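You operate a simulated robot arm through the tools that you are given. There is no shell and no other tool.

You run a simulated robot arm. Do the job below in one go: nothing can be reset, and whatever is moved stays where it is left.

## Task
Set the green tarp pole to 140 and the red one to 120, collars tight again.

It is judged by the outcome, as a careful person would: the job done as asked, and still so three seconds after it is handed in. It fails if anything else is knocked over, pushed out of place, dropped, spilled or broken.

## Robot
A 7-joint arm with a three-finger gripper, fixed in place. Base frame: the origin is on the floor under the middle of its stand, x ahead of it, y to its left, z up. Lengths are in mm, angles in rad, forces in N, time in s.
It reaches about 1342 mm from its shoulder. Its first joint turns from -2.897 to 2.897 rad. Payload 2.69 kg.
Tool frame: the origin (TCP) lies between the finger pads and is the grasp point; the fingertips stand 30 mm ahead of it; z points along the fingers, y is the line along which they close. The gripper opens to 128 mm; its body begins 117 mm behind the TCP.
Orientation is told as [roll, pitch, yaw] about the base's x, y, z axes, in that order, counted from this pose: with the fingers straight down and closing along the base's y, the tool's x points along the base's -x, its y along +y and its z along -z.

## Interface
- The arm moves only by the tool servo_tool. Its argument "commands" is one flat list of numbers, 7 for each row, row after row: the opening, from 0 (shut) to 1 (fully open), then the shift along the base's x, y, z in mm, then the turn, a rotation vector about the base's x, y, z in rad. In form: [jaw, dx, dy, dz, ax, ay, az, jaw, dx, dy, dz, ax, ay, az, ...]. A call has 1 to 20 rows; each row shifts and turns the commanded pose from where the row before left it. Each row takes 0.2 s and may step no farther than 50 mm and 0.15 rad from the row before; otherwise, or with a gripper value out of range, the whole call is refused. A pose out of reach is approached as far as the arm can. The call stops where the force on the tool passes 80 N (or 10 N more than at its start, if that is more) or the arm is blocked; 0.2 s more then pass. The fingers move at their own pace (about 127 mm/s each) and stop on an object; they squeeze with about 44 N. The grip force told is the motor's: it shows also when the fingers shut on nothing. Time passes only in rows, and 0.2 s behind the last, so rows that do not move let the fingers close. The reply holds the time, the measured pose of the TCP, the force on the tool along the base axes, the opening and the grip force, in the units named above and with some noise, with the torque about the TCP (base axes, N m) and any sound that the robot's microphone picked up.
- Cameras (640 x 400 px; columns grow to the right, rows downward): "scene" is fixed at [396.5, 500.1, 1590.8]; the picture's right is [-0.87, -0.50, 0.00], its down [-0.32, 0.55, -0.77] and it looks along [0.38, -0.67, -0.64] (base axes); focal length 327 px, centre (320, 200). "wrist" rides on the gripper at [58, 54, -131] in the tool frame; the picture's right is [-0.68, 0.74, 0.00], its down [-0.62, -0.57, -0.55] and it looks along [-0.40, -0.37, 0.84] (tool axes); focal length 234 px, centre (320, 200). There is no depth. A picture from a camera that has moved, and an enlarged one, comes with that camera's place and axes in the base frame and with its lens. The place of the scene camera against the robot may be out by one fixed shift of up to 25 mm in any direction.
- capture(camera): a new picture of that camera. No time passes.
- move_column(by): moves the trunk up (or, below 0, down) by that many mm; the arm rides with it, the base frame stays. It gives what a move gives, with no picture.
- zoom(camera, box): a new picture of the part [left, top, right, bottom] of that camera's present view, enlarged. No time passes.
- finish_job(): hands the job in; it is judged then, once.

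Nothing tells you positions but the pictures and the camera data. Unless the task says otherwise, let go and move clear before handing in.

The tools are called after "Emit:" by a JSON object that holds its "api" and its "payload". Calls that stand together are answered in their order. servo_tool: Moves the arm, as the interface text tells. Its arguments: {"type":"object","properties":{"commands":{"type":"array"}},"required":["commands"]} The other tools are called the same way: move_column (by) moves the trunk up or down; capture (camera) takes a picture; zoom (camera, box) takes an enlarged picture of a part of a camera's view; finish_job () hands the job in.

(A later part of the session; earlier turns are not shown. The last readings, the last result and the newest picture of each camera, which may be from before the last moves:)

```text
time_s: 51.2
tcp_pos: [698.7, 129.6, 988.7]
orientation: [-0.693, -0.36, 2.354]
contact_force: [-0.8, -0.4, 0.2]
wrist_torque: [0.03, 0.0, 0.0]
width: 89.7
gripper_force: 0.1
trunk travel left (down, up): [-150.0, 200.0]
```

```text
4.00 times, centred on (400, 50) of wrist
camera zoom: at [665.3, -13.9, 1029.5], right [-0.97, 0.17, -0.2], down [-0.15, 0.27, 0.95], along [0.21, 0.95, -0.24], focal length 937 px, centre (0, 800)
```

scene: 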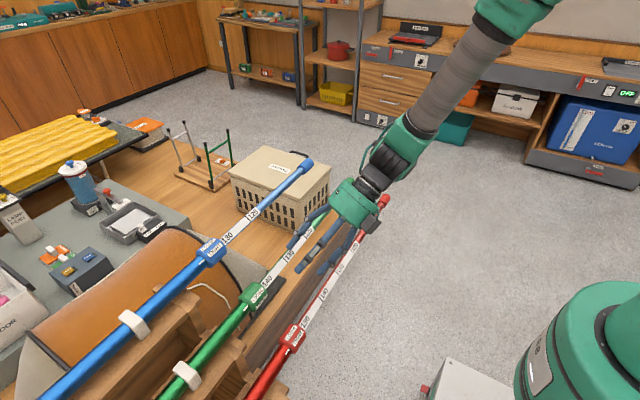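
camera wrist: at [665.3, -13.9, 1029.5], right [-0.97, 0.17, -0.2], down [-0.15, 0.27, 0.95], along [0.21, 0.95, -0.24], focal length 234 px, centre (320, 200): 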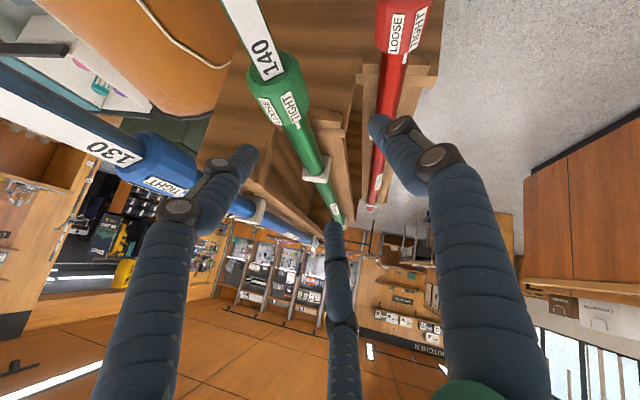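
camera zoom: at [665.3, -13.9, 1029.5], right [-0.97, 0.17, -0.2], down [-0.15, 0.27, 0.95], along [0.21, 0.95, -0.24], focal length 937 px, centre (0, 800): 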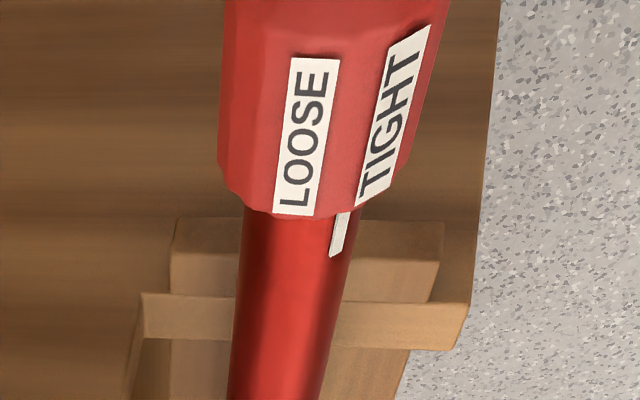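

The red axis comes out at about x 665, z 773, with its collar at the same y as green's. I go to its stand-off and start descending.

Emit:
{"api": "servo_tool", "payload": {"commands": [0.7, -26.8, 15.6, -29.3, 0, 0, 0, 0.7, -26.8, 15.6, -29.3, 0, 0, 0, 0.7, -26.8, 15.6, -29.3, 0, 0, 0, 0.7, 6.9, 0, -18.8, 0, 0, 0, 0.7, 6.9, 0, -18.8, 0, 0, 0, 0.7, 6.9, 0, -18.8, 0, 0, 0, 0.7, 0, 0, 0, 0, 0, 0]}}

Emit:
{"api": "capture", "payload": {"camera": "wrist"}}

Emit:
{"api": "zoom", "payload": {"camera": "scene", "box": [230, 250, 370, 370]}}

```text
time_s: 52.8
tcp_pos: [637.6, 176.4, 843.8]
orientation: [-0.695, -0.361, 2.355]
contact_force: [0.0, 0.1, -0.3]
wrist_torque: [0.04, 0.04, 0.0]
width: 89.8
gripper_force: 0.1
trunk travel left (down, up): [-150.0, 200.0]
```

```text
taken
camera wrist: at [604.1, 33.0, 884.8], right [-0.96, 0.17, -0.2], down [-0.15, 0.27, 0.95], along [0.21, 0.95, -0.24], focal length 234 px, centre (320, 200)
```

wrist: 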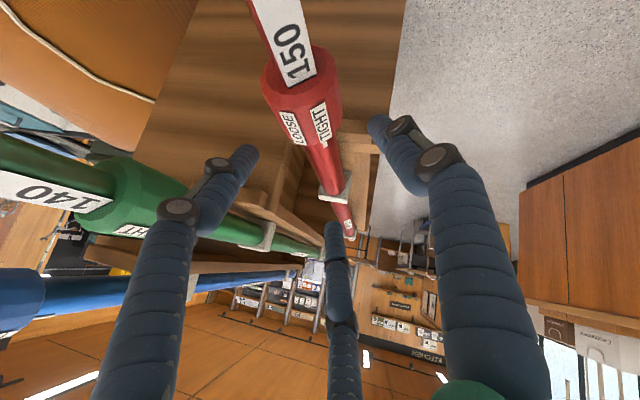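

```text
3.33 times, centred on (300, 310) of scene
camera zoom: at [396.5, 500.1, 1590.8], right [-0.87, -0.5, 0.0], down [-0.32, 0.55, -0.77], along [0.38, -0.67, -0.64], focal length 1089 px, centre (387, -167)
```

zoom: 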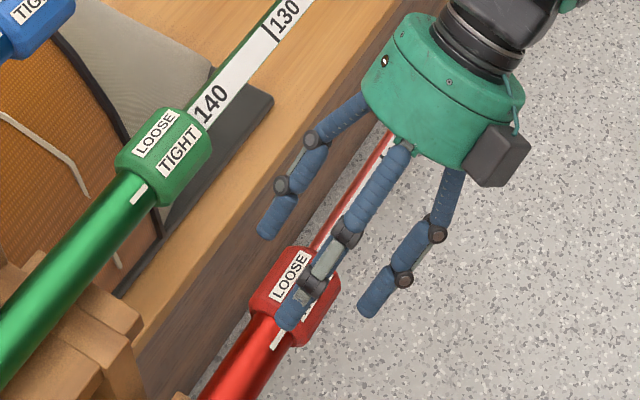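

The view matches the green approach almost exactly, so the red axis is about (664, 774). I finish the descent and close.

Emit:
{"api": "servo_tool", "payload": {"commands": [0.7, 5.9, 0.1, -15, 0, 0, 0, 0.7, 5.9, 0.1, -15, 0, 0, 0, 0.7, 5.9, 0.1, -15, 0, 0, 0, 0.7, 0, 0, 0, 0, 0, 0, 0.55, 0, 0, 0, 0, 0, 0, 0.52, 0, 0, 0, 0, 0, 0, 0.48, 0, 0, 0, 0, 0, 0, 0.46, 0, 0, 0, 0, 0, 0]}}

Emit:
{"api": "capture", "payload": {"camera": "wrist"}}

```text
time_s: 54.6
tcp_pos: [654.8, 175.6, 798.5]
orientation: [-0.696, -0.361, 2.354]
contact_force: [-4.8, -5.4, -5.0]
wrist_torque: [0.01, 0.16, 0.03]
width: 62.7
gripper_force: 45.0
trunk travel left (down, up): [-150.0, 200.0]
```

```text
taken
camera wrist: at [621.5, 33.4, 839.7], right [-0.97, 0.17, -0.2], down [-0.15, 0.27, 0.95], along [0.21, 0.95, -0.24], focal length 234 px, centre (320, 200)
```

wrist: 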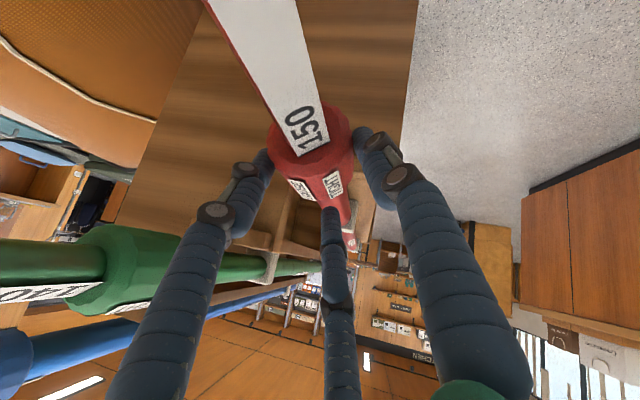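

Red collar is gripped evenly. I turn it towards LOOSE in steps.

Emit:
{"api": "servo_tool", "payload": {"commands": [0.4, -2.6, 0, -1.1, 0, -0.1, 0, 0.4, -2.5, 0, -1.4, 0, -0.1, 0, 0.4, -2.4, 0, -1.6, 0, -0.1, 0, 0.4, -2.25, 0, -1.85, 0, -0.1, 0]}}

Emit:
{"api": "zoom", "payload": {"camera": "wrist", "box": [200, 40, 440, 240]}}

Emit:
{"api": "zoom", "payload": {"camera": "scene", "box": [240, 280, 360, 380]}}

```text
time_s: 55.6
tcp_pos: [646.4, 176.3, 794.0]
orientation: [-0.976, -0.069, 2.413]
contact_force: [-2.8, -21.1, -9.7]
wrist_torque: [-0.26, 0.25, -0.44]
width: 62.6
gripper_force: 45.0
trunk travel left (down, up): [-150.0, 200.0]
```

```text
2.00 times, centred on (320, 140) of wrist
camera zoom: at [598.3, 33.4, 817.3], right [-0.81, 0.17, -0.56], down [-0.51, 0.27, 0.82], along [0.29, 0.95, -0.13], focal length 468 px, centre (320, 320)
```

zoom: 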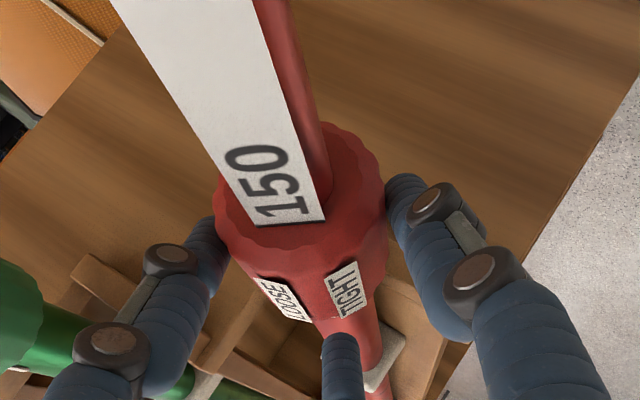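

```text
4.00 times, centred on (300, 330) of scene
camera zoom: at [396.5, 500.1, 1590.8], right [-0.87, -0.5, 0.0], down [-0.32, 0.55, -0.77], along [0.38, -0.67, -0.64], focal length 1307 px, centre (400, -320)
```

zoom: 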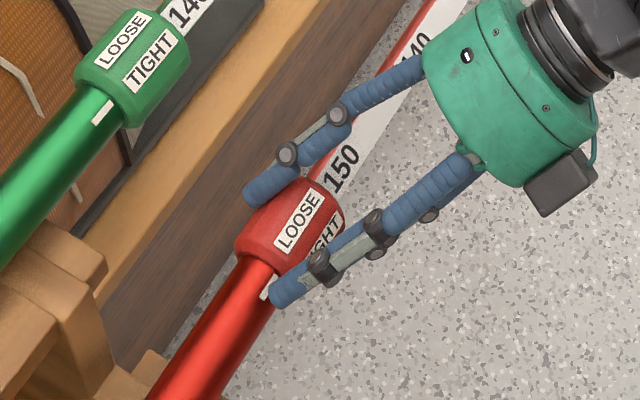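

Emit:
{"api": "servo_tool", "payload": {"commands": [0.4, -2.0, 0, -2.0, 0, -0.1, 0, 0.4, -1.85, 0, -2.2, 0, -0.1, 0, 0.4, -1.6, 0, -2.4, 0, -0.1, 0, 0.4, -1.4, 0, -2.5, 0, -0.1, 0, 0.4, 0, 0, 0, 0, 0, 0]}}

Emit:
{"api": "zoom", "payload": {"camera": "wrist", "box": [200, 40, 440, 240]}}

Emit:
{"api": "zoom", "payload": {"camera": "scene", "box": [240, 280, 360, 380]}}

```text
time_s: 56.8
tcp_pos: [639.4, 177.0, 784.2]
orientation: [-1.244, 0.231, 2.392]
contact_force: [0.0, -14.5, -16.2]
wrist_torque: [-0.01, 0.49, -0.35]
width: 62.8
gripper_force: 44.6
trunk travel left (down, up): [-150.0, 200.0]
```

```text
2.00 times, centred on (320, 140) of wrist
camera zoom: at [585.9, 33.6, 787.9], right [-0.53, 0.17, -0.83], down [-0.79, 0.27, 0.55], along [0.32, 0.95, -0.01], focal length 468 px, centre (320, 320)
```

zoom: 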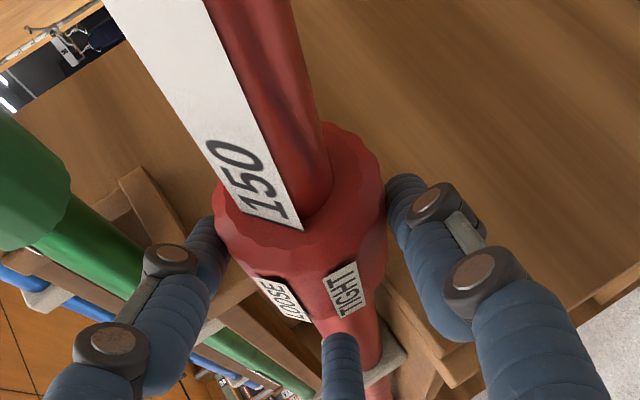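

```text
4.00 times, centred on (300, 330) of scene
camera zoom: at [396.5, 500.1, 1590.8], right [-0.87, -0.5, 0.0], down [-0.32, 0.55, -0.77], along [0.38, -0.67, -0.64], focal length 1307 px, centre (400, -320)
```

zoom: 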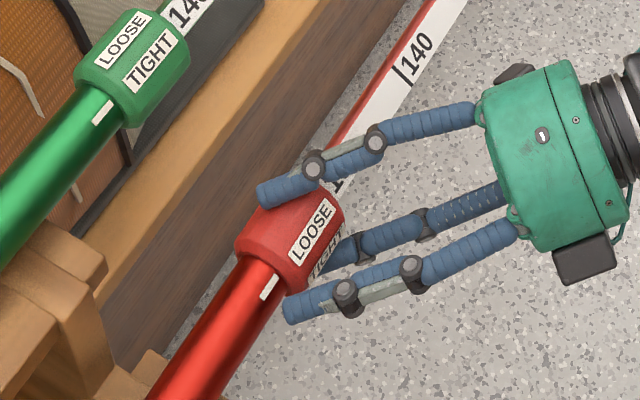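

LOOSE is about at the mark but I haven't felt the stop; I turn a little further.

Emit:
{"api": "servo_tool", "payload": {"commands": [0.4, -0.6, 0, -1.4, 0, -0.06, 0, 0.4, 0, 0, 0, 0, 0, 0]}}

Emit:
{"api": "zoom", "payload": {"camera": "wrist", "box": [200, 40, 440, 240]}}

```text
time_s: 57.4
tcp_pos: [638.2, 176.3, 782.9]
orientation: [-1.286, 0.271, 2.382]
contact_force: [-7.4, -8.7, -9.2]
wrist_torque: [0.08, 0.71, -0.23]
width: 62.5
gripper_force: 45.2
trunk travel left (down, up): [-150.0, 200.0]
```

```text
2.00 times, centred on (320, 140) of wrist
camera zoom: at [584.6, 33.8, 783.6], right [-0.48, 0.17, -0.86], down [-0.82, 0.27, 0.51], along [0.32, 0.95, 0.01], focal length 468 px, centre (320, 320)
```

zoom: 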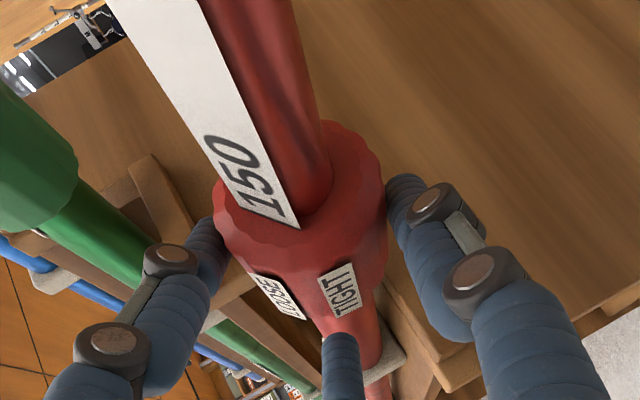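

The fingers slipped at the stop, so the red collar is fully at LOOSE. I release, back off, and reorient on the way to the red cap.

Emit:
{"api": "servo_tool", "payload": {"commands": [0.7, 0, 0, 0, 0, 0, 0, 0.7, 0, 0, 0, 0, 0, 0, 0.7, -18, 0, 7, 0, 0, 0, 0.7, -30, 0, 11.5, 0, 0, 0, 0.7, -30, 0, 11.5, 0, 0, 0, 0.7, 0, 0, 0, 0, 0, 0]}}

Emit:
{"api": "capture", "payload": {"camera": "wrist"}}

Emit:
{"api": "capture", "payload": {"camera": "scene"}}

```text
time_s: 58.8
tcp_pos: [560.8, 175.8, 812.7]
orientation: [-1.286, 0.274, 2.383]
contact_force: [-0.8, -0.1, 0.3]
wrist_torque: [-0.06, 0.01, -0.02]
width: 89.7
gripper_force: 0.1
trunk travel left (down, up): [-150.0, 200.0]
```

```text
taken
camera wrist: at [507.0, 33.9, 813.3], right [-0.48, 0.17, -0.86], down [-0.82, 0.27, 0.5], along [0.32, 0.95, 0.01], focal length 234 px, centre (320, 200)
```

wrist: 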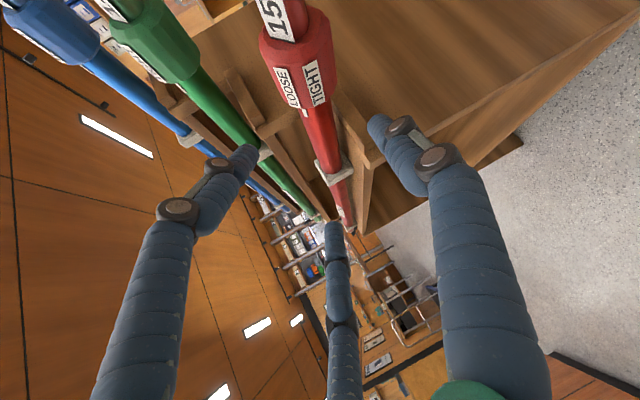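

```text
taken
```

scene: 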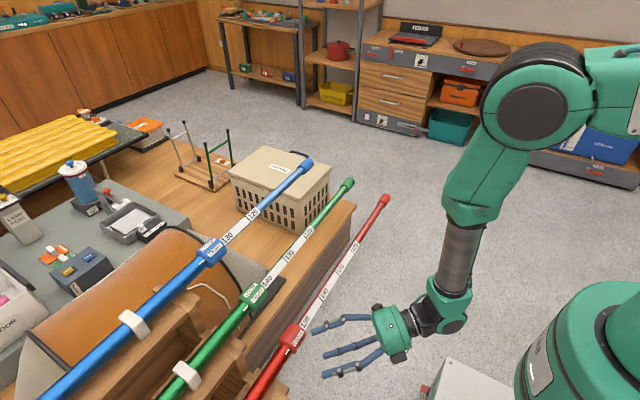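

Emit:
{"api": "servo_tool", "payload": {"commands": [0.7, 0, -10, 20, 0, 0.142, 0, 0.7, 0, -12, 20, 0, 0.142, 0, 0.7, 0, -15, 20, 0, 0.142, 0, 0.7, 0, -15, 20, 0, 0.142, 0, 0.7, 0, -15, 20, 0, 0.142, 0, 0.7, 5, -22, 0, -0.1229, 0, -0.0671, 0.7, 5, -22, 0, -0.1229, 0, -0.0671, 0.7, 5, -22, 0, -0.1229, 0, -0.0671, 0.7, 5, -22, 0, -0.1229, 0, -0.0671, 0.7, 5, -22, 0, -0.1229, 0, -0.0671, 0.7, 5, -22, 0, 0.0627, 0, -0.1149, 0.7, 5, -22, 0, 0.0627, 0, -0.1149, 0.7, 5, -22, 0, 0.0627, 0, -0.1149, 0.7, 5, -22, 0, 0.0627, 0, -0.1149, 0.7, 0, 0, 0, 0, 0, 0]}}

Emit:
{"api": "capture", "payload": {"camera": "scene"}}

```text
time_s: 62.0
tcp_pos: [607.1, -88.9, 912.1]
orientation: [-0.5, -0.001, 1.569]
contact_force: [0.5, 0.7, 1.1]
wrist_torque: [0.01, -0.01, -0.02]
width: 89.6
gripper_force: 0.1
trunk travel left (down, up): [-150.0, 200.0]
```

```text
taken
```

scene: 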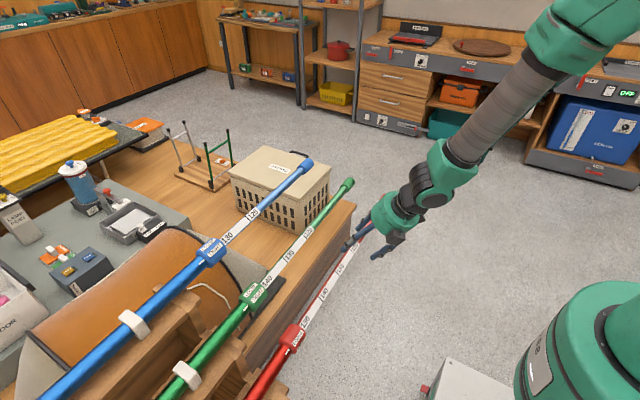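

Emit:
{"api": "servo_tool", "payload": {"commands": [0.7, 1.5, -40, -2, 0, 0, 0, 0.7, 1.5, -40, -2, 0, 0, 0, 0.7, 1.5, -40, -2, 0, 0, 0, 0.7, 1.5, -40, -2, 0, 0, 0, 0.7, 1.5, -40, 0, 0, 0, 0, 0.7, 0, -35, 0, 0.0627, 0, -0.1149, 0.7, 0, -35, 0, 0.0627, 0, -0.1149, 0.7, 0, -35, 0, 0.0627, 0, -0.1149, 0.7, 0, -35, 0, 0.0627, 0, -0.1149, 0.7, 0, 0, 0, 0, 0, 0]}}

Emit:
{"api": "capture", "payload": {"camera": "wrist"}}

Emit:
{"api": "zoom", "payload": {"camera": "wrist", "box": [260, 60, 420, 160]}}

```text
time_s: 64.2
tcp_pos: [612.5, -430.9, 901.9]
orientation: [-0.442, -0.242, 1.1]
contact_force: [-0.1, 0.0, -0.2]
wrist_torque: [0.07, 0.0, 0.03]
width: 89.6
gripper_force: 0.0
trunk travel left (down, up): [-150.0, 200.0]
```

```text
taken
camera wrist: at [483.5, -453.3, 980.4], right [-0.26, 0.95, -0.14], down [0.44, 0.25, 0.86], along [0.86, 0.16, -0.48], focal length 234 px, centre (320, 200)
```

wrist: 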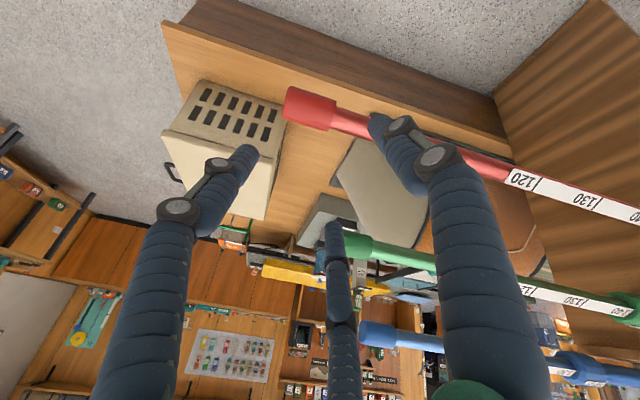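

```text
4.00 times, centred on (340, 110) of wrist
camera zoom: at [483.5, -453.3, 980.4], right [-0.26, 0.95, -0.14], down [0.44, 0.25, 0.86], along [0.86, 0.16, -0.48], focal length 937 px, centre (240, 560)
```

zoom: 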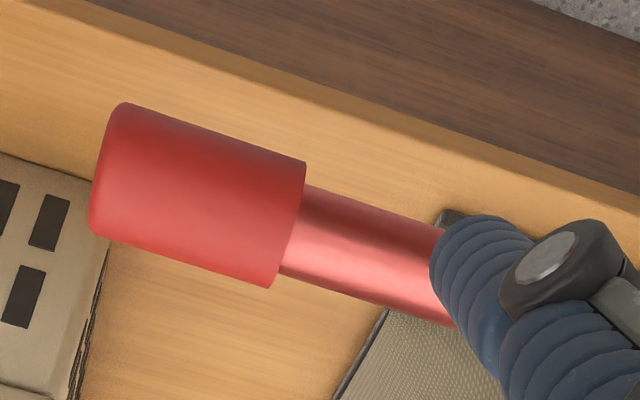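

Red cap located (end at y≈-474). I approach it the same way as green's.

Emit:
{"api": "servo_tool", "payload": {"commands": [0.7, -14, -29, -7.7, 0, 0, 0, 0.7, 15.1, 0, -27.7, 0, 0, 0, 0.7, 15.1, 0, -27.7, 0, 0, 0, 0.7, 15.1, 0, -27.7, 0, 0, 0, 0.7, 15.1, 0, -27.7, 0, 0, 0, 0.7, 0, 0, 0, 0, 0, 0]}}

Emit:
{"api": "capture", "payload": {"camera": "wrist"}}

```text
time_s: 65.6
tcp_pos: [660.7, -457.9, 783.2]
orientation: [-0.442, -0.243, 1.102]
contact_force: [0.6, 0.7, -0.6]
wrist_torque: [0.01, 0.01, 0.04]
width: 89.7
gripper_force: 0.1
trunk travel left (down, up): [-150.0, 200.0]
```

```text
taken
camera wrist: at [530.7, -480.6, 861.6], right [-0.26, 0.95, -0.14], down [0.44, 0.25, 0.86], along [0.86, 0.16, -0.48], focal length 234 px, centre (320, 200)
```

wrist: 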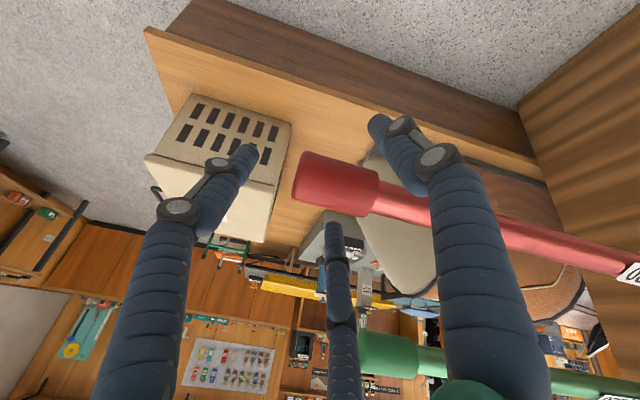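

Emit:
{"api": "servo_tool", "payload": {"commands": [0.5, 0, 0, 0, 0, 0, 0, 0.42, 0, 0, 0, 0, 0, 0, 0.36, 0, 0, 0, 0, 0, 0, 0.32, 0, 0, 0, 0, 0, 0, 0.28, 0, 0, 0, 0, 0, 0, 0.28, 0, 0, 0, 0, 0, 0]}}

Emit:
{"api": "zoom", "payload": {"camera": "wrist", "box": [200, 80, 440, 280]}}

Emit:
{"api": "zoom", "payload": {"camera": "scene", "box": [260, 290, 340, 360]}}

```text
time_s: 67.0
tcp_pos: [659.3, -456.9, 781.9]
orientation: [-0.439, -0.242, 1.103]
contact_force: [-6.3, 5.3, -3.5]
wrist_torque: [-0.15, 0.19, -0.03]
width: 40.7
gripper_force: 45.4
trunk travel left (down, up): [-150.0, 200.0]
```

```text
2.00 times, centred on (320, 180) of wrist
camera zoom: at [529.5, -479.9, 861.5], right [-0.26, 0.95, -0.14], down [0.44, 0.25, 0.86], along [0.86, 0.16, -0.48], focal length 468 px, centre (320, 240)
```

zoom: 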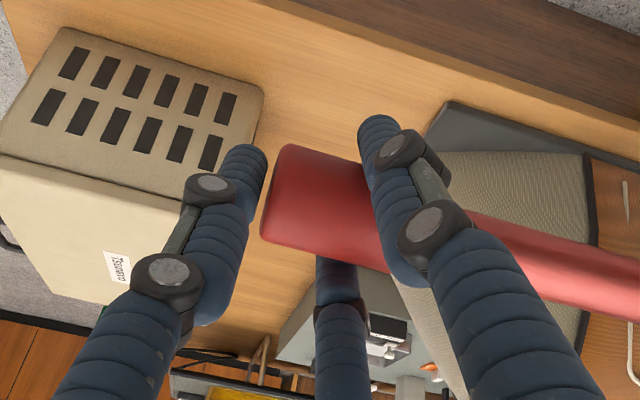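

```text
5.71 times, centred on (300, 325) of scene
camera zoom: at [396.5, 500.1, 1590.8], right [-0.87, -0.5, 0.0], down [-0.32, 0.55, -0.77], along [0.38, -0.67, -0.64], focal length 1867 px, centre (434, -514)
```

zoom: 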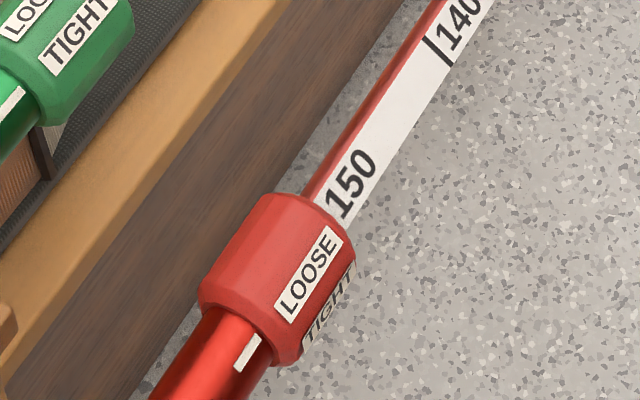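

Emit:
{"api": "servo_tool", "payload": {"commands": [0.2, 0, 8, 0, 0, 0, 0, 0.2, 0, 8, 0, 0, 0, 0, 0.2, 0, 8, 0, 0, 0, 0, 0.2, 0, 0, 0, 0, 0, 0]}}

Emit:
{"api": "zoom", "payload": {"camera": "scene", "box": [260, 290, 340, 360]}}

```text
time_s: 68.0
tcp_pos: [658.8, -431.9, 782.5]
orientation: [-0.439, -0.243, 1.102]
contact_force: [6.5, 0.7, -32.7]
wrist_torque: [-0.56, 0.2, -0.23]
width: 40.9
gripper_force: 44.8
trunk travel left (down, up): [-150.0, 200.0]
```

```text
5.71 times, centred on (300, 325) of scene
camera zoom: at [396.5, 500.1, 1590.8], right [-0.87, -0.5, 0.0], down [-0.32, 0.55, -0.77], along [0.38, -0.67, -0.64], focal length 1867 px, centre (434, -514)
```

zoom: 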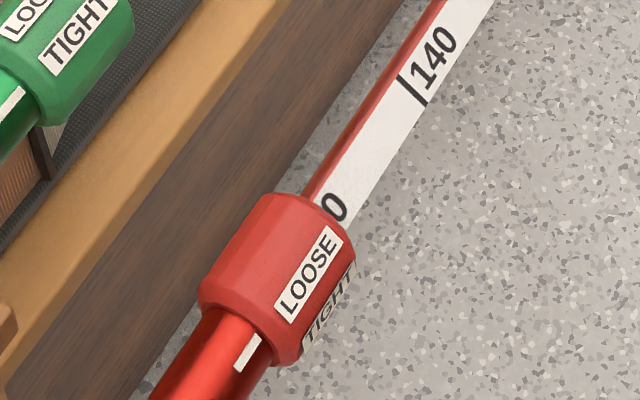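

It slides well; a vertical side load is building, so I lower slightly as I continue.

Emit:
{"api": "servo_tool", "payload": {"commands": [0.2, 0.1, 8, -0.8, 0, 0, 0, 0.2, 0.1, 8, -0.8, 0, 0, 0, 0.2, 0, 9, -0.4, 0, 0, 0, 0.2, 0, 9, 0, 0, 0, 0, 0.2, 0, 9, 0, 0, 0, 0, 0.2, 0, 9, 0, 0, 0, 0, 0.2, 0, 0, 0, 0, 0, 0]}}

```text
time_s: 69.6
tcp_pos: [660.1, -380.4, 783.7]
orientation: [-0.44, -0.242, 1.101]
contact_force: [-18.8, 1.1, -16.7]
wrist_torque: [-0.73, 0.56, -0.01]
width: 40.5
gripper_force: 45.5
trunk travel left (down, up): [-150.0, 200.0]
```

Emit:
{"api": "servo_tool", "payload": {"commands": [0.2, -0.5, 9, -0.5, 0, 0, 0, 0.2, -0.4, 9, -0.4, 0, 0, 0, 0.2, 0, 9, 0, 0, 0, 0, 0.2, 0, 9, 0, 0, 0, 0, 0.2, 0, 9, 0, 0, 0, 0, 0.2, 0, 9, 0, 0, 0, 0, 0.2, 0, 0, 0, 0, 0, 0]}}

Emit:
{"api": "capture", "payload": {"camera": "scene"}}

Emit:
{"api": "capture", "payload": {"camera": "wrist"}}

```text
time_s: 71.2
tcp_pos: [658.0, -327.1, 783.4]
orientation: [-0.441, -0.242, 1.101]
contact_force: [-4.5, 1.7, -7.5]
wrist_torque: [-0.27, 0.28, -0.06]
width: 40.6
gripper_force: 45.1
trunk travel left (down, up): [-150.0, 200.0]
```

```text
taken
```

scene: 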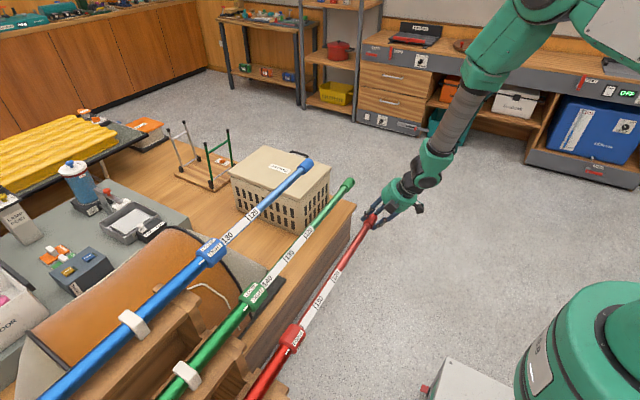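

```text
taken
camera wrist: at [529.3, -350.0, 861.6], right [-0.26, 0.95, -0.14], down [0.44, 0.25, 0.86], along [0.86, 0.16, -0.48], focal length 234 px, centre (320, 200)
```

wrist: 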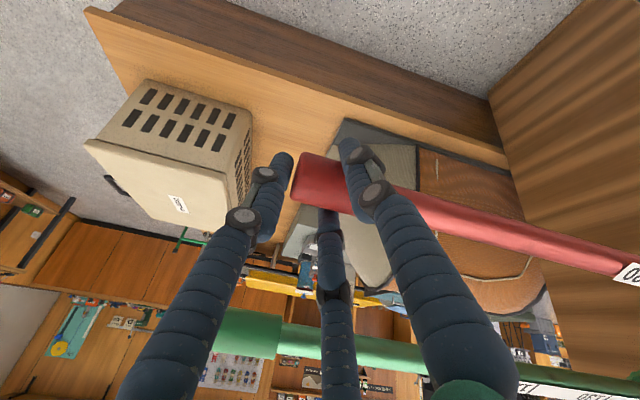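

Emit:
{"api": "servo_tool", "payload": {"commands": [0.2, -0.2, 9, -0.4, 0, 0, 0, 0.2, 0, 9, -0.2, 0, 0, 0, 0.2, 0, 9, 0, 0, 0, 0, 0.2, 0, 9, 0, 0, 0, 0, 0.2, 0, 9, 0, 0, 0, 0, 0.2, 0, 9, 0, 0, 0, 0, 0.2, 0, 9, 0, 0, 0, 0, 0.2, 0, 0, 0, 0, 0, 0]}}

Emit:
{"api": "capture", "payload": {"camera": "scene"}}

```text
time_s: 73.0
tcp_pos: [659.3, -263.2, 784.4]
orientation: [-0.443, -0.242, 1.104]
contact_force: [2.6, 1.9, 10.7]
wrist_torque: [0.1, -0.01, -0.19]
width: 40.4
gripper_force: 44.9
trunk travel left (down, up): [-150.0, 200.0]
```

```text
taken
```

scene: 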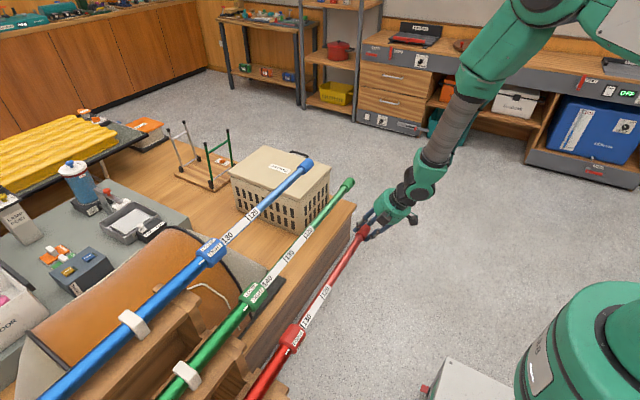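

Emit:
{"api": "servo_tool", "payload": {"commands": [0.2, 0, 9, 0.2, 0, 0, 0, 0.2, 0, 9, 0.2, 0, 0, 0, 0.2, 0, 9, 0, 0, 0, 0, 0.2, 0, 9, 0, 0, 0, 0, 0.2, 0, 9, 0, 0, 0, 0, 0.2, 0, 0, 0, 0, 0, 0]}}

Emit:
{"api": "servo_tool", "payload": {"commands": [0.2, 0, 9, 0, 0, 0, 0, 0.2, 0, 9, 0, 0, 0, 0, 0.2, 0, 9, 0, 0, 0, 0, 0.2, 0, 9, 0, 0, 0, 0, 0.2, 0, 9, 0, 0, 0, 0, 0.2, 0, 0, 0, 0, 0, 0]}}

Emit:
{"api": "capture", "payload": {"camera": "scene"}}

Emit:
{"api": "zoom", "payload": {"camera": "scene", "box": [260, 280, 350, 360]}}

Emit:
{"api": "capture", "payload": {"camera": "wrist"}}

```text
time_s: 74.4
tcp_pos: [659.0, -218.9, 783.0]
orientation: [-0.446, -0.242, 1.101]
contact_force: [2.3, 0.4, 24.8]
wrist_torque: [0.35, -0.11, -0.08]
width: 40.4
gripper_force: 45.1
trunk travel left (down, up): [-150.0, 200.0]
```

```text
time_s: 75.8
tcp_pos: [659.0, -173.4, 783.5]
orientation: [-0.44, -0.242, 1.101]
contact_force: [9.0, 1.1, 17.7]
wrist_torque: [0.36, -0.11, -0.19]
width: 40.5
gripper_force: 45.5
trunk travel left (down, up): [-150.0, 200.0]
```

```text
taken
```

scene: 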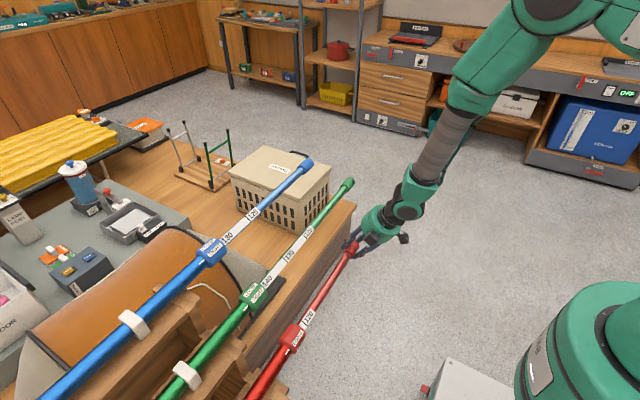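

```text
5.00 times, centred on (305, 320) of scene
camera zoom: at [396.5, 500.1, 1590.8], right [-0.87, -0.5, 0.0], down [-0.32, 0.55, -0.77], along [0.38, -0.67, -0.64], focal length 1634 px, centre (395, -400)
```

zoom: 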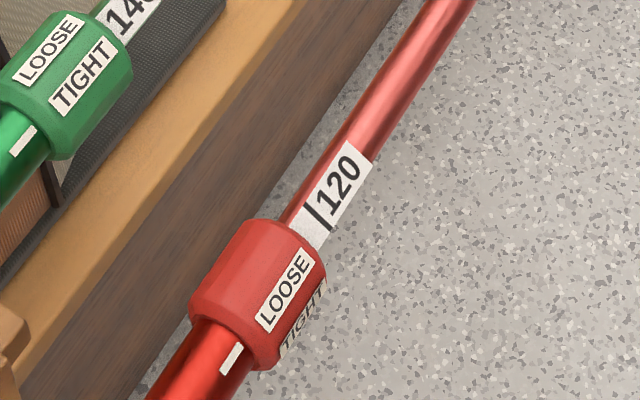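

```text
taken
camera wrist: at [529.3, -196.3, 861.4], right [-0.26, 0.95, -0.14], down [0.44, 0.25, 0.86], along [0.86, 0.16, -0.48], focal length 234 px, centre (320, 200)
```

wrist: 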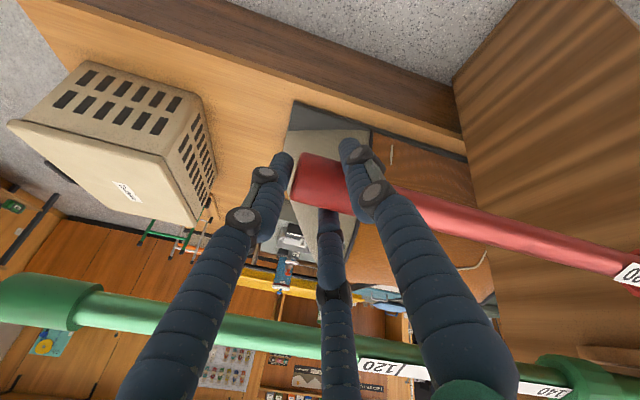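

Emit:
{"api": "servo_tool", "payload": {"commands": [0.2, 0, 7, 0.3, 0, 0, 0, 0.2, 0, 7, 0.3, 0, 0, 0, 0.2, 0, 0, 0, 0, 0, 0]}}

Emit:
{"api": "zoom", "payload": {"camera": "scene", "box": [280, 300, 330, 340]}}

```text
time_s: 76.6
tcp_pos: [658.8, -159.9, 783.0]
orientation: [-0.444, -0.242, 1.102]
contact_force: [13.2, 1.2, 14.4]
wrist_torque: [0.11, -0.12, -0.28]
width: 40.7
gripper_force: 44.9
trunk travel left (down, up): [-150.0, 200.0]
```

```text
10.00 times, centred on (305, 320) of scene
camera zoom: at [396.5, 500.1, 1590.8], right [-0.87, -0.5, 0.0], down [-0.32, 0.55, -0.77], along [0.38, -0.67, -0.64], focal length 3268 px, centre (470, -1000)
```

zoom: 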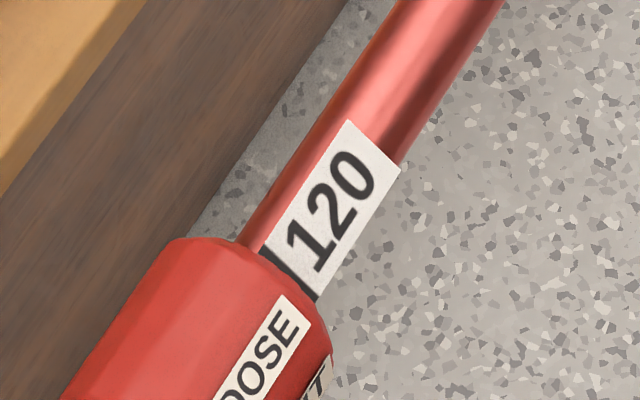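

Emit:
{"api": "servo_tool", "payload": {"commands": [0.2, 0, 2.7, 0, 0, 0, 0, 0.2, 0, 0, 0, 0, 0, 0, 0.2, 0, 0, 0, 0, 0, 0]}}

Emit:
{"api": "zoom", "payload": {"camera": "scene", "box": [280, 300, 330, 340]}}

Emit:
{"api": "zoom", "payload": {"camera": "scene", "box": [240, 260, 290, 300]}}

Emit:
{"api": "zoom", "payload": {"camera": "wrist", "box": [200, 80, 440, 280]}}

```text
time_s: 77.4
tcp_pos: [658.3, -156.7, 783.3]
orientation: [-0.442, -0.243, 1.102]
contact_force: [17.5, 1.7, 6.3]
wrist_torque: [0.12, -0.21, -0.27]
width: 40.7
gripper_force: 44.7
trunk travel left (down, up): [-150.0, 200.0]
```

```text
10.00 times, centred on (305, 320) of scene
camera zoom: at [396.5, 500.1, 1590.8], right [-0.87, -0.5, 0.0], down [-0.32, 0.55, -0.77], along [0.38, -0.67, -0.64], focal length 3268 px, centre (470, -1000)
```

zoom: 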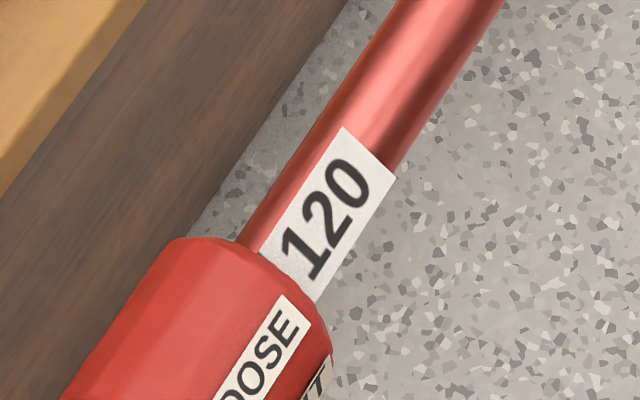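

```text
10.00 times, centred on (265, 280) of scene
camera zoom: at [396.5, 500.1, 1590.8], right [-0.87, -0.5, 0.0], down [-0.32, 0.55, -0.77], along [0.38, -0.67, -0.64], focal length 3268 px, centre (870, -600)
```

zoom: 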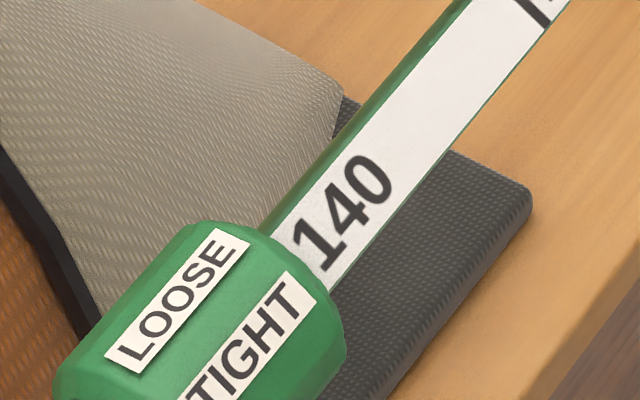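

```text
2.00 times, centred on (320, 180) of wrist
camera zoom: at [529.3, -180.6, 861.4], right [-0.26, 0.95, -0.14], down [0.44, 0.25, 0.86], along [0.86, 0.16, -0.48], focal length 468 px, centre (320, 240)
```

zoom: 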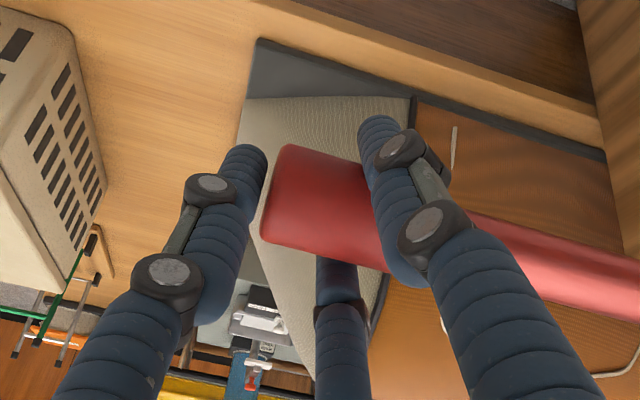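

Displacement is ~299.5 mm and the 120 label sits like green's 140. I release the cap, back off and go to the red collar to check the tick from the front.

Emit:
{"api": "servo_tool", "payload": {"commands": [0.7, 0, 0, 0, 0, 0, 0, 0.7, 0, 0, 0, 0, 0, 0, 0.7, -18, 0, 33, 0, 0, 0, 0.7, -18, 0, 33, 0, 0, 0, 0.7, -18, 0, 33, 0, 0, 0, 0.7, -2.6, 15, 7.4, -0.0627, 0, 0.1149, 0.7, -2.6, 15, 7.4, -0.0627, 0, 0.1149, 0.7, -2.6, 15, 7.4, -0.0627, 0, 0.1149, 0.7, -2.6, 15, 7.4, -0.0627, 0, 0.1149, 0.7, -5, 22, 0, -0.0627, 0, 0.1149, 0.7, -5, 22, 0, -0.0627, 0, 0.1149, 0.7, -5, 22, 0, -0.0627, 0, 0.1149, 0.7, -5, 22, 0, -0.0627, 0, 0.1149, 0.7, -5, 22, 0, 0.1229, 0, 0.0671, 0.7, -5, 22, 0, 0.1229, 0, 0.0671, 0.7, -5, 22, 0, 0.1229, 0, 0.0671, 0.7, -5, 22, 0, 0.1229, 0, 0.0671, 0.7, -5, 22, 0, 0.1229, 0, 0.0671, 0.7, 0, 0, 0, 0, 0, 0]}}

Emit:
{"api": "capture", "payload": {"camera": "wrist"}}

Emit:
{"api": "capture", "payload": {"camera": "scene"}}

```text
time_s: 81.4
tcp_pos: [547.1, 101.1, 910.7]
orientation: [-0.808, -0.255, 2.387]
contact_force: [0.2, 0.2, -0.2]
wrist_torque: [0.03, 0.04, 0.0]
width: 89.5
gripper_force: 0.0
trunk travel left (down, up): [-150.0, 200.0]
```

```text
taken
camera wrist: at [508.2, -42.0, 946.4], right [-0.92, 0.17, -0.34], down [-0.29, 0.27, 0.92], along [0.25, 0.95, -0.2], focal length 234 px, centre (320, 200)
```

wrist: 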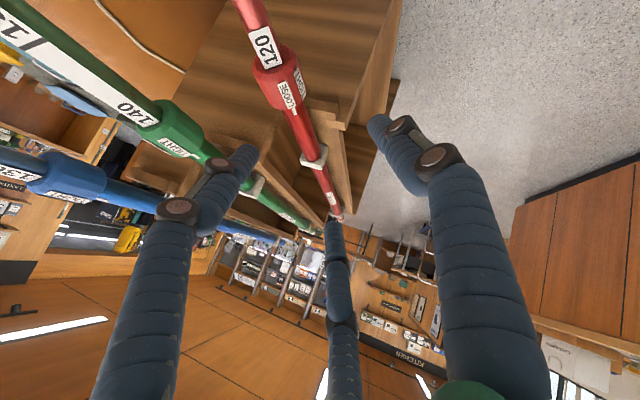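

```text
taken
```

scene: 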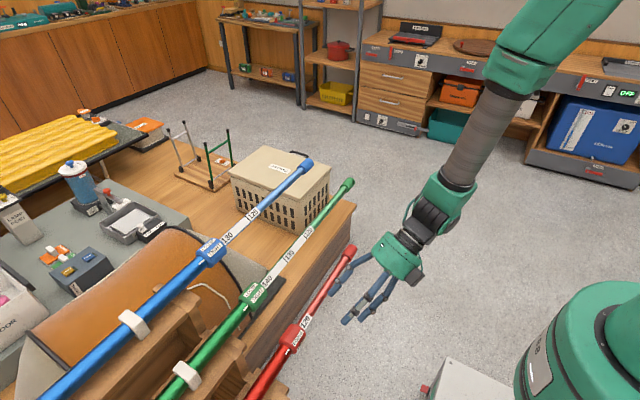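

Emit:
{"api": "zoom", "payload": {"camera": "wrist", "box": [245, 25, 305, 75]}}

Emit:
{"api": "zoom", "payload": {"camera": "wrist", "box": [220, 20, 340, 120]}}

Emit:
{"api": "zoom", "payload": {"camera": "wrist", "box": [110, 80, 210, 170]}}

```text
8.00 times, centred on (275, 50) of wrist
camera zoom: at [508.2, -42.0, 946.4], right [-0.92, 0.17, -0.34], down [-0.29, 0.27, 0.92], along [0.25, 0.95, -0.2], focal length 1873 px, centre (680, 1400)
```

zoom: 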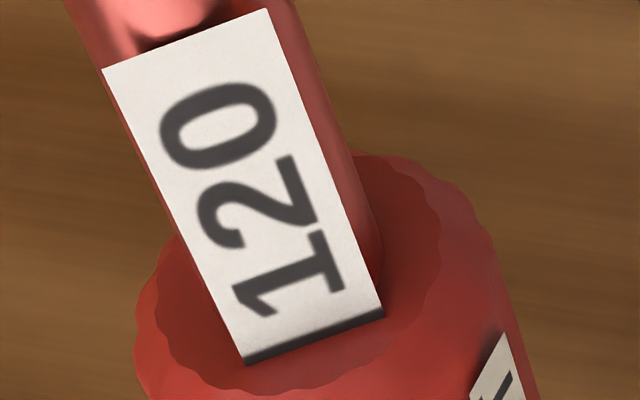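

```text
4.00 times, centred on (280, 70) of wrist
camera zoom: at [508.2, -42.0, 946.4], right [-0.92, 0.17, -0.34], down [-0.29, 0.27, 0.92], along [0.25, 0.95, -0.2], focal length 937 px, centre (480, 720)
```

zoom: 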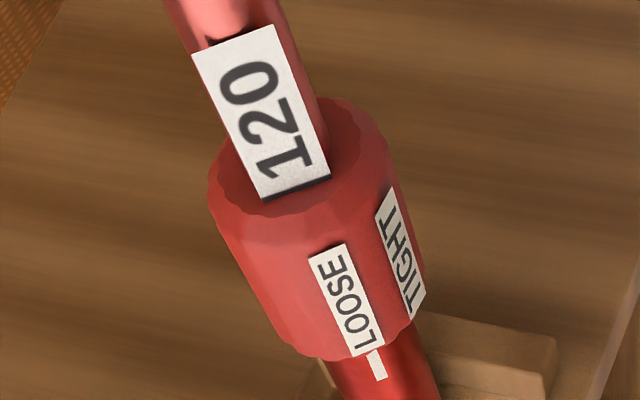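

```text
4.44 times, centred on (160, 125) of wrist
camera zoom: at [508.2, -42.0, 946.4], right [-0.92, 0.17, -0.34], down [-0.29, 0.27, 0.92], along [0.25, 0.95, -0.2], focal length 1041 px, centre (1031, 533)
```

zoom: 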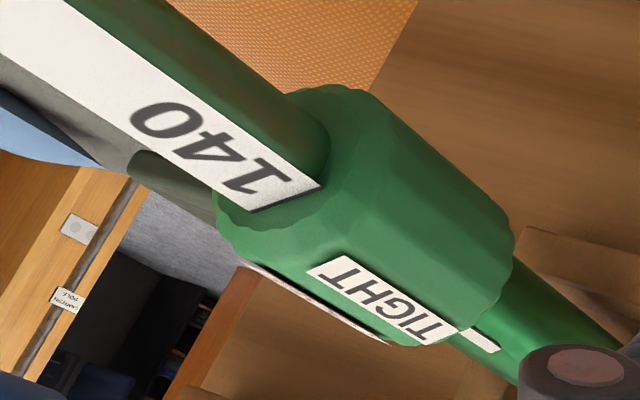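

The red 120 tick is exactly at the collar face and LOOSE is on the mark. Now I approach the red collar to tighten it.

Emit:
{"api": "servo_tool", "payload": {"commands": [0.7, 0.8, 15, -16.9, 0, -0.13, 0, 0.7, 0.8, 15, -16.9, 0, -0.13, 0, 0.7, 0.8, 15, -16.9, 0, -0.13, 0, 0.7, 0.8, 15, -16.9, 0, -0.13, 0, 0.7, 0.8, 15, -16.9, 0, -0.13, 0, 0.7, 0, 0, 0, 0, 0, 0]}}

Emit:
{"api": "servo_tool", "payload": {"commands": [0.7, 30, 0, -13.4, 0, 0, 0, 0.7, 30, 0, -13.4, 0, 0, 0, 0.7, 20, 0, -9, 0, 0, 0, 0.7, 0, 0, 0, 0, 0, 0]}}

Emit:
{"api": "capture", "payload": {"camera": "wrist"}}

```text
time_s: 82.8
tcp_pos: [551.6, 175.4, 830.3]
orientation: [-1.244, 0.231, 2.393]
contact_force: [0.7, 0.3, 0.0]
wrist_torque: [0.02, 0.04, -0.02]
width: 89.6
gripper_force: 0.1
trunk travel left (down, up): [-150.0, 200.0]
```

```text
time_s: 83.8
tcp_pos: [631.3, 176.8, 791.3]
orientation: [-1.246, 0.229, 2.391]
contact_force: [0.0, -0.3, 0.5]
wrist_torque: [0.02, -0.03, 0.02]
width: 89.8
gripper_force: 0.1
trunk travel left (down, up): [-150.0, 200.0]
```

```text
taken
camera wrist: at [578.7, 32.9, 795.0], right [-0.53, 0.17, -0.83], down [-0.79, 0.27, 0.55], along [0.32, 0.95, -0.01], focal length 234 px, centre (320, 200)
```

wrist: 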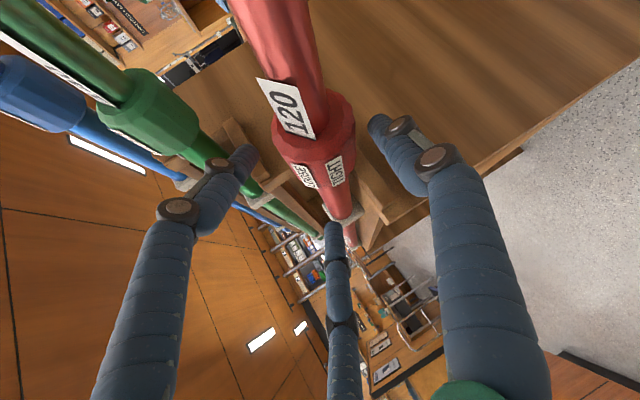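

Emit:
{"api": "servo_tool", "payload": {"commands": [0.7, 3.8, -0.2, -3.6, 0, 0, 0, 0.7, 3.7, -0.2, -3.4, 0, 0, 0, 0.7, 0, 0, 0, 0, 0, 0, 0.55, 0, 0, 0, 0, 0, 0, 0.5, 0, 0, 0, 0, 0, 0, 0.46, 0, 0, 0, 0, 0, 0, 0.46, 0, 0, 0, 0, 0, 0]}}

Emit:
{"api": "zoom", "payload": {"camera": "wrist", "box": [200, 40, 440, 240]}}

```text
time_s: 85.4
tcp_pos: [638.8, 174.9, 783.8]
orientation: [-1.246, 0.229, 2.393]
contact_force: [-0.8, -4.5, -4.4]
wrist_torque: [0.0, 0.11, -0.05]
width: 62.5
gripper_force: 44.5
trunk travel left (down, up): [-150.0, 200.0]
```

```text
2.00 times, centred on (320, 140) of wrist
camera zoom: at [585.7, 32.0, 788.1], right [-0.53, 0.17, -0.83], down [-0.79, 0.27, 0.55], along [0.32, 0.95, -0.01], focal length 468 px, centre (320, 320)
```

zoom: 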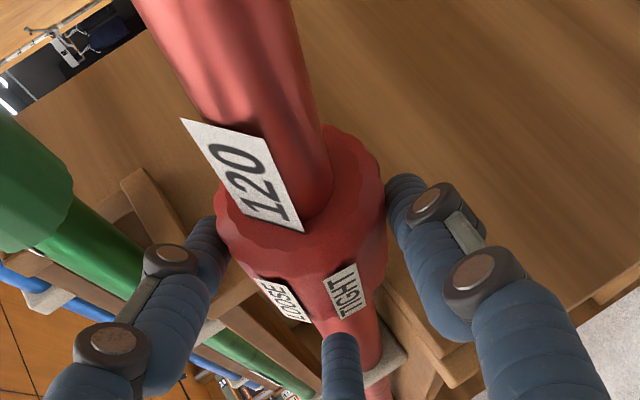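

Gripped evenly. I turn back to TIGHT.

Emit:
{"api": "servo_tool", "payload": {"commands": [0.4, 1.14, 0, 2.41, 0, 0.1, 0, 0.4, 1.37, 0, 2.28, 0, 0.1, 0, 0.4, 1.59, 0, 2.13, 0, 0.1, 0, 0.4, 1.81, 0, 1.96, 0, 0.1, 0]}}

Emit:
{"api": "servo_tool", "payload": {"commands": [0.4, 1.98, 0, 1.77, 0, 0.1, 0, 0.4, 2.15, 0, 1.56, 0, 0.1, 0, 0.4, 2.3, 0, 1.34, 0, 0.1, 0, 0.4, 2.42, 0, 1.11, 0, 0.1, 0, 0.4, 0, 0, 0, 0, 0, 0]}}

Emit:
{"api": "zoom", "payload": {"camera": "wrist", "box": [260, 100, 400, 220]}}

Emit:
{"api": "zoom", "payload": {"camera": "scene", "box": [240, 280, 360, 380]}}

```text
time_s: 86.4
tcp_pos: [645.8, 174.9, 792.1]
orientation: [-0.972, -0.071, 2.414]
contact_force: [1.6, -11.1, -9.7]
wrist_torque: [-0.21, 0.19, 0.32]
width: 62.8
gripper_force: 44.2
trunk travel left (down, up): [-150.0, 200.0]
```

```text
time_s: 87.6
tcp_pos: [654.4, 175.6, 798.0]
orientation: [-0.692, -0.362, 2.355]
contact_force: [-0.6, -16.6, -16.2]
wrist_torque: [-0.72, -0.19, 0.25]
width: 62.5
gripper_force: 45.3
trunk travel left (down, up): [-150.0, 200.0]
```

```text
3.33 times, centred on (330, 160) of wrist
camera zoom: at [621.6, 32.3, 839.7], right [-0.97, 0.17, -0.2], down [-0.15, 0.27, 0.95], along [0.21, 0.95, -0.24], focal length 781 px, centre (287, 333)
```

zoom: 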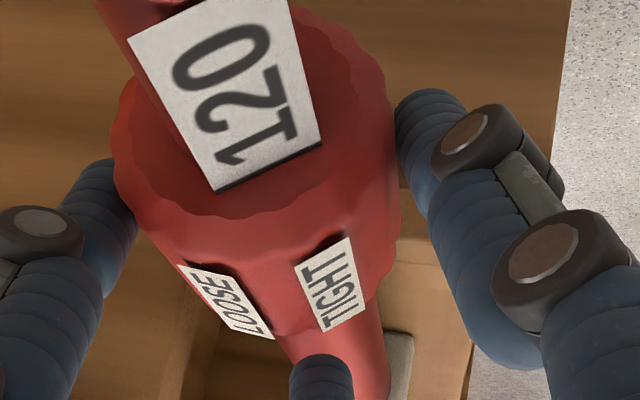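

```text
4.00 times, centred on (300, 330) of scene
camera zoom: at [396.5, 500.1, 1590.8], right [-0.87, -0.5, 0.0], down [-0.32, 0.55, -0.77], along [0.38, -0.67, -0.64], focal length 1307 px, centre (400, -320)
```

zoom: 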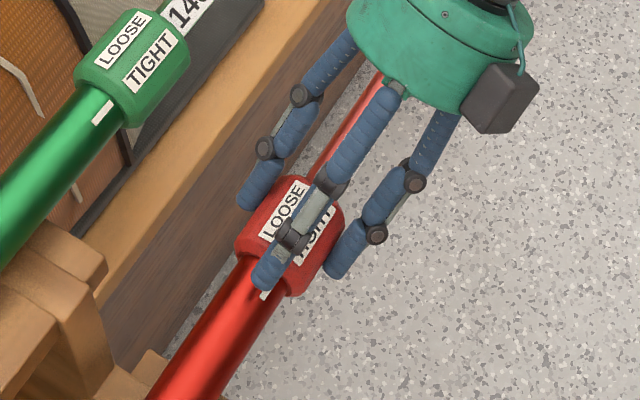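

Torque is still low, so I turn a little further to reach the TIGHT stop.

Emit:
{"api": "servo_tool", "payload": {"commands": [0.4, 1.4, 0, 0.5, 0, 0.06, 0, 0.4, 0, 0, 0, 0, 0, 0]}}

Emit:
{"api": "zoom", "payload": {"camera": "wrist", "box": [260, 100, 400, 220]}}

```text
time_s: 88.2
tcp_pos: [655.9, 175.4, 798.9]
orientation: [-0.649, -0.405, 2.337]
contact_force: [-1.7, -9.0, -11.8]
wrist_torque: [0.06, -0.04, 0.0]
width: 62.7
gripper_force: 45.1
trunk travel left (down, up): [-150.0, 200.0]
```

```text
3.33 times, centred on (330, 160) of wrist
camera zoom: at [625.6, 32.7, 842.4], right [-0.98, 0.17, -0.14], down [-0.09, 0.27, 0.96], along [0.2, 0.95, -0.25], focal length 781 px, centre (287, 333)
```

zoom: 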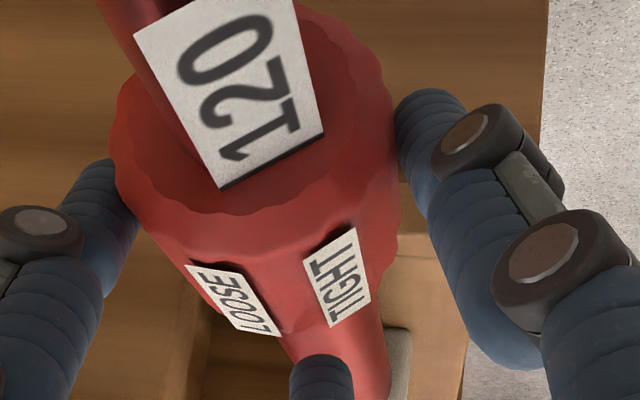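

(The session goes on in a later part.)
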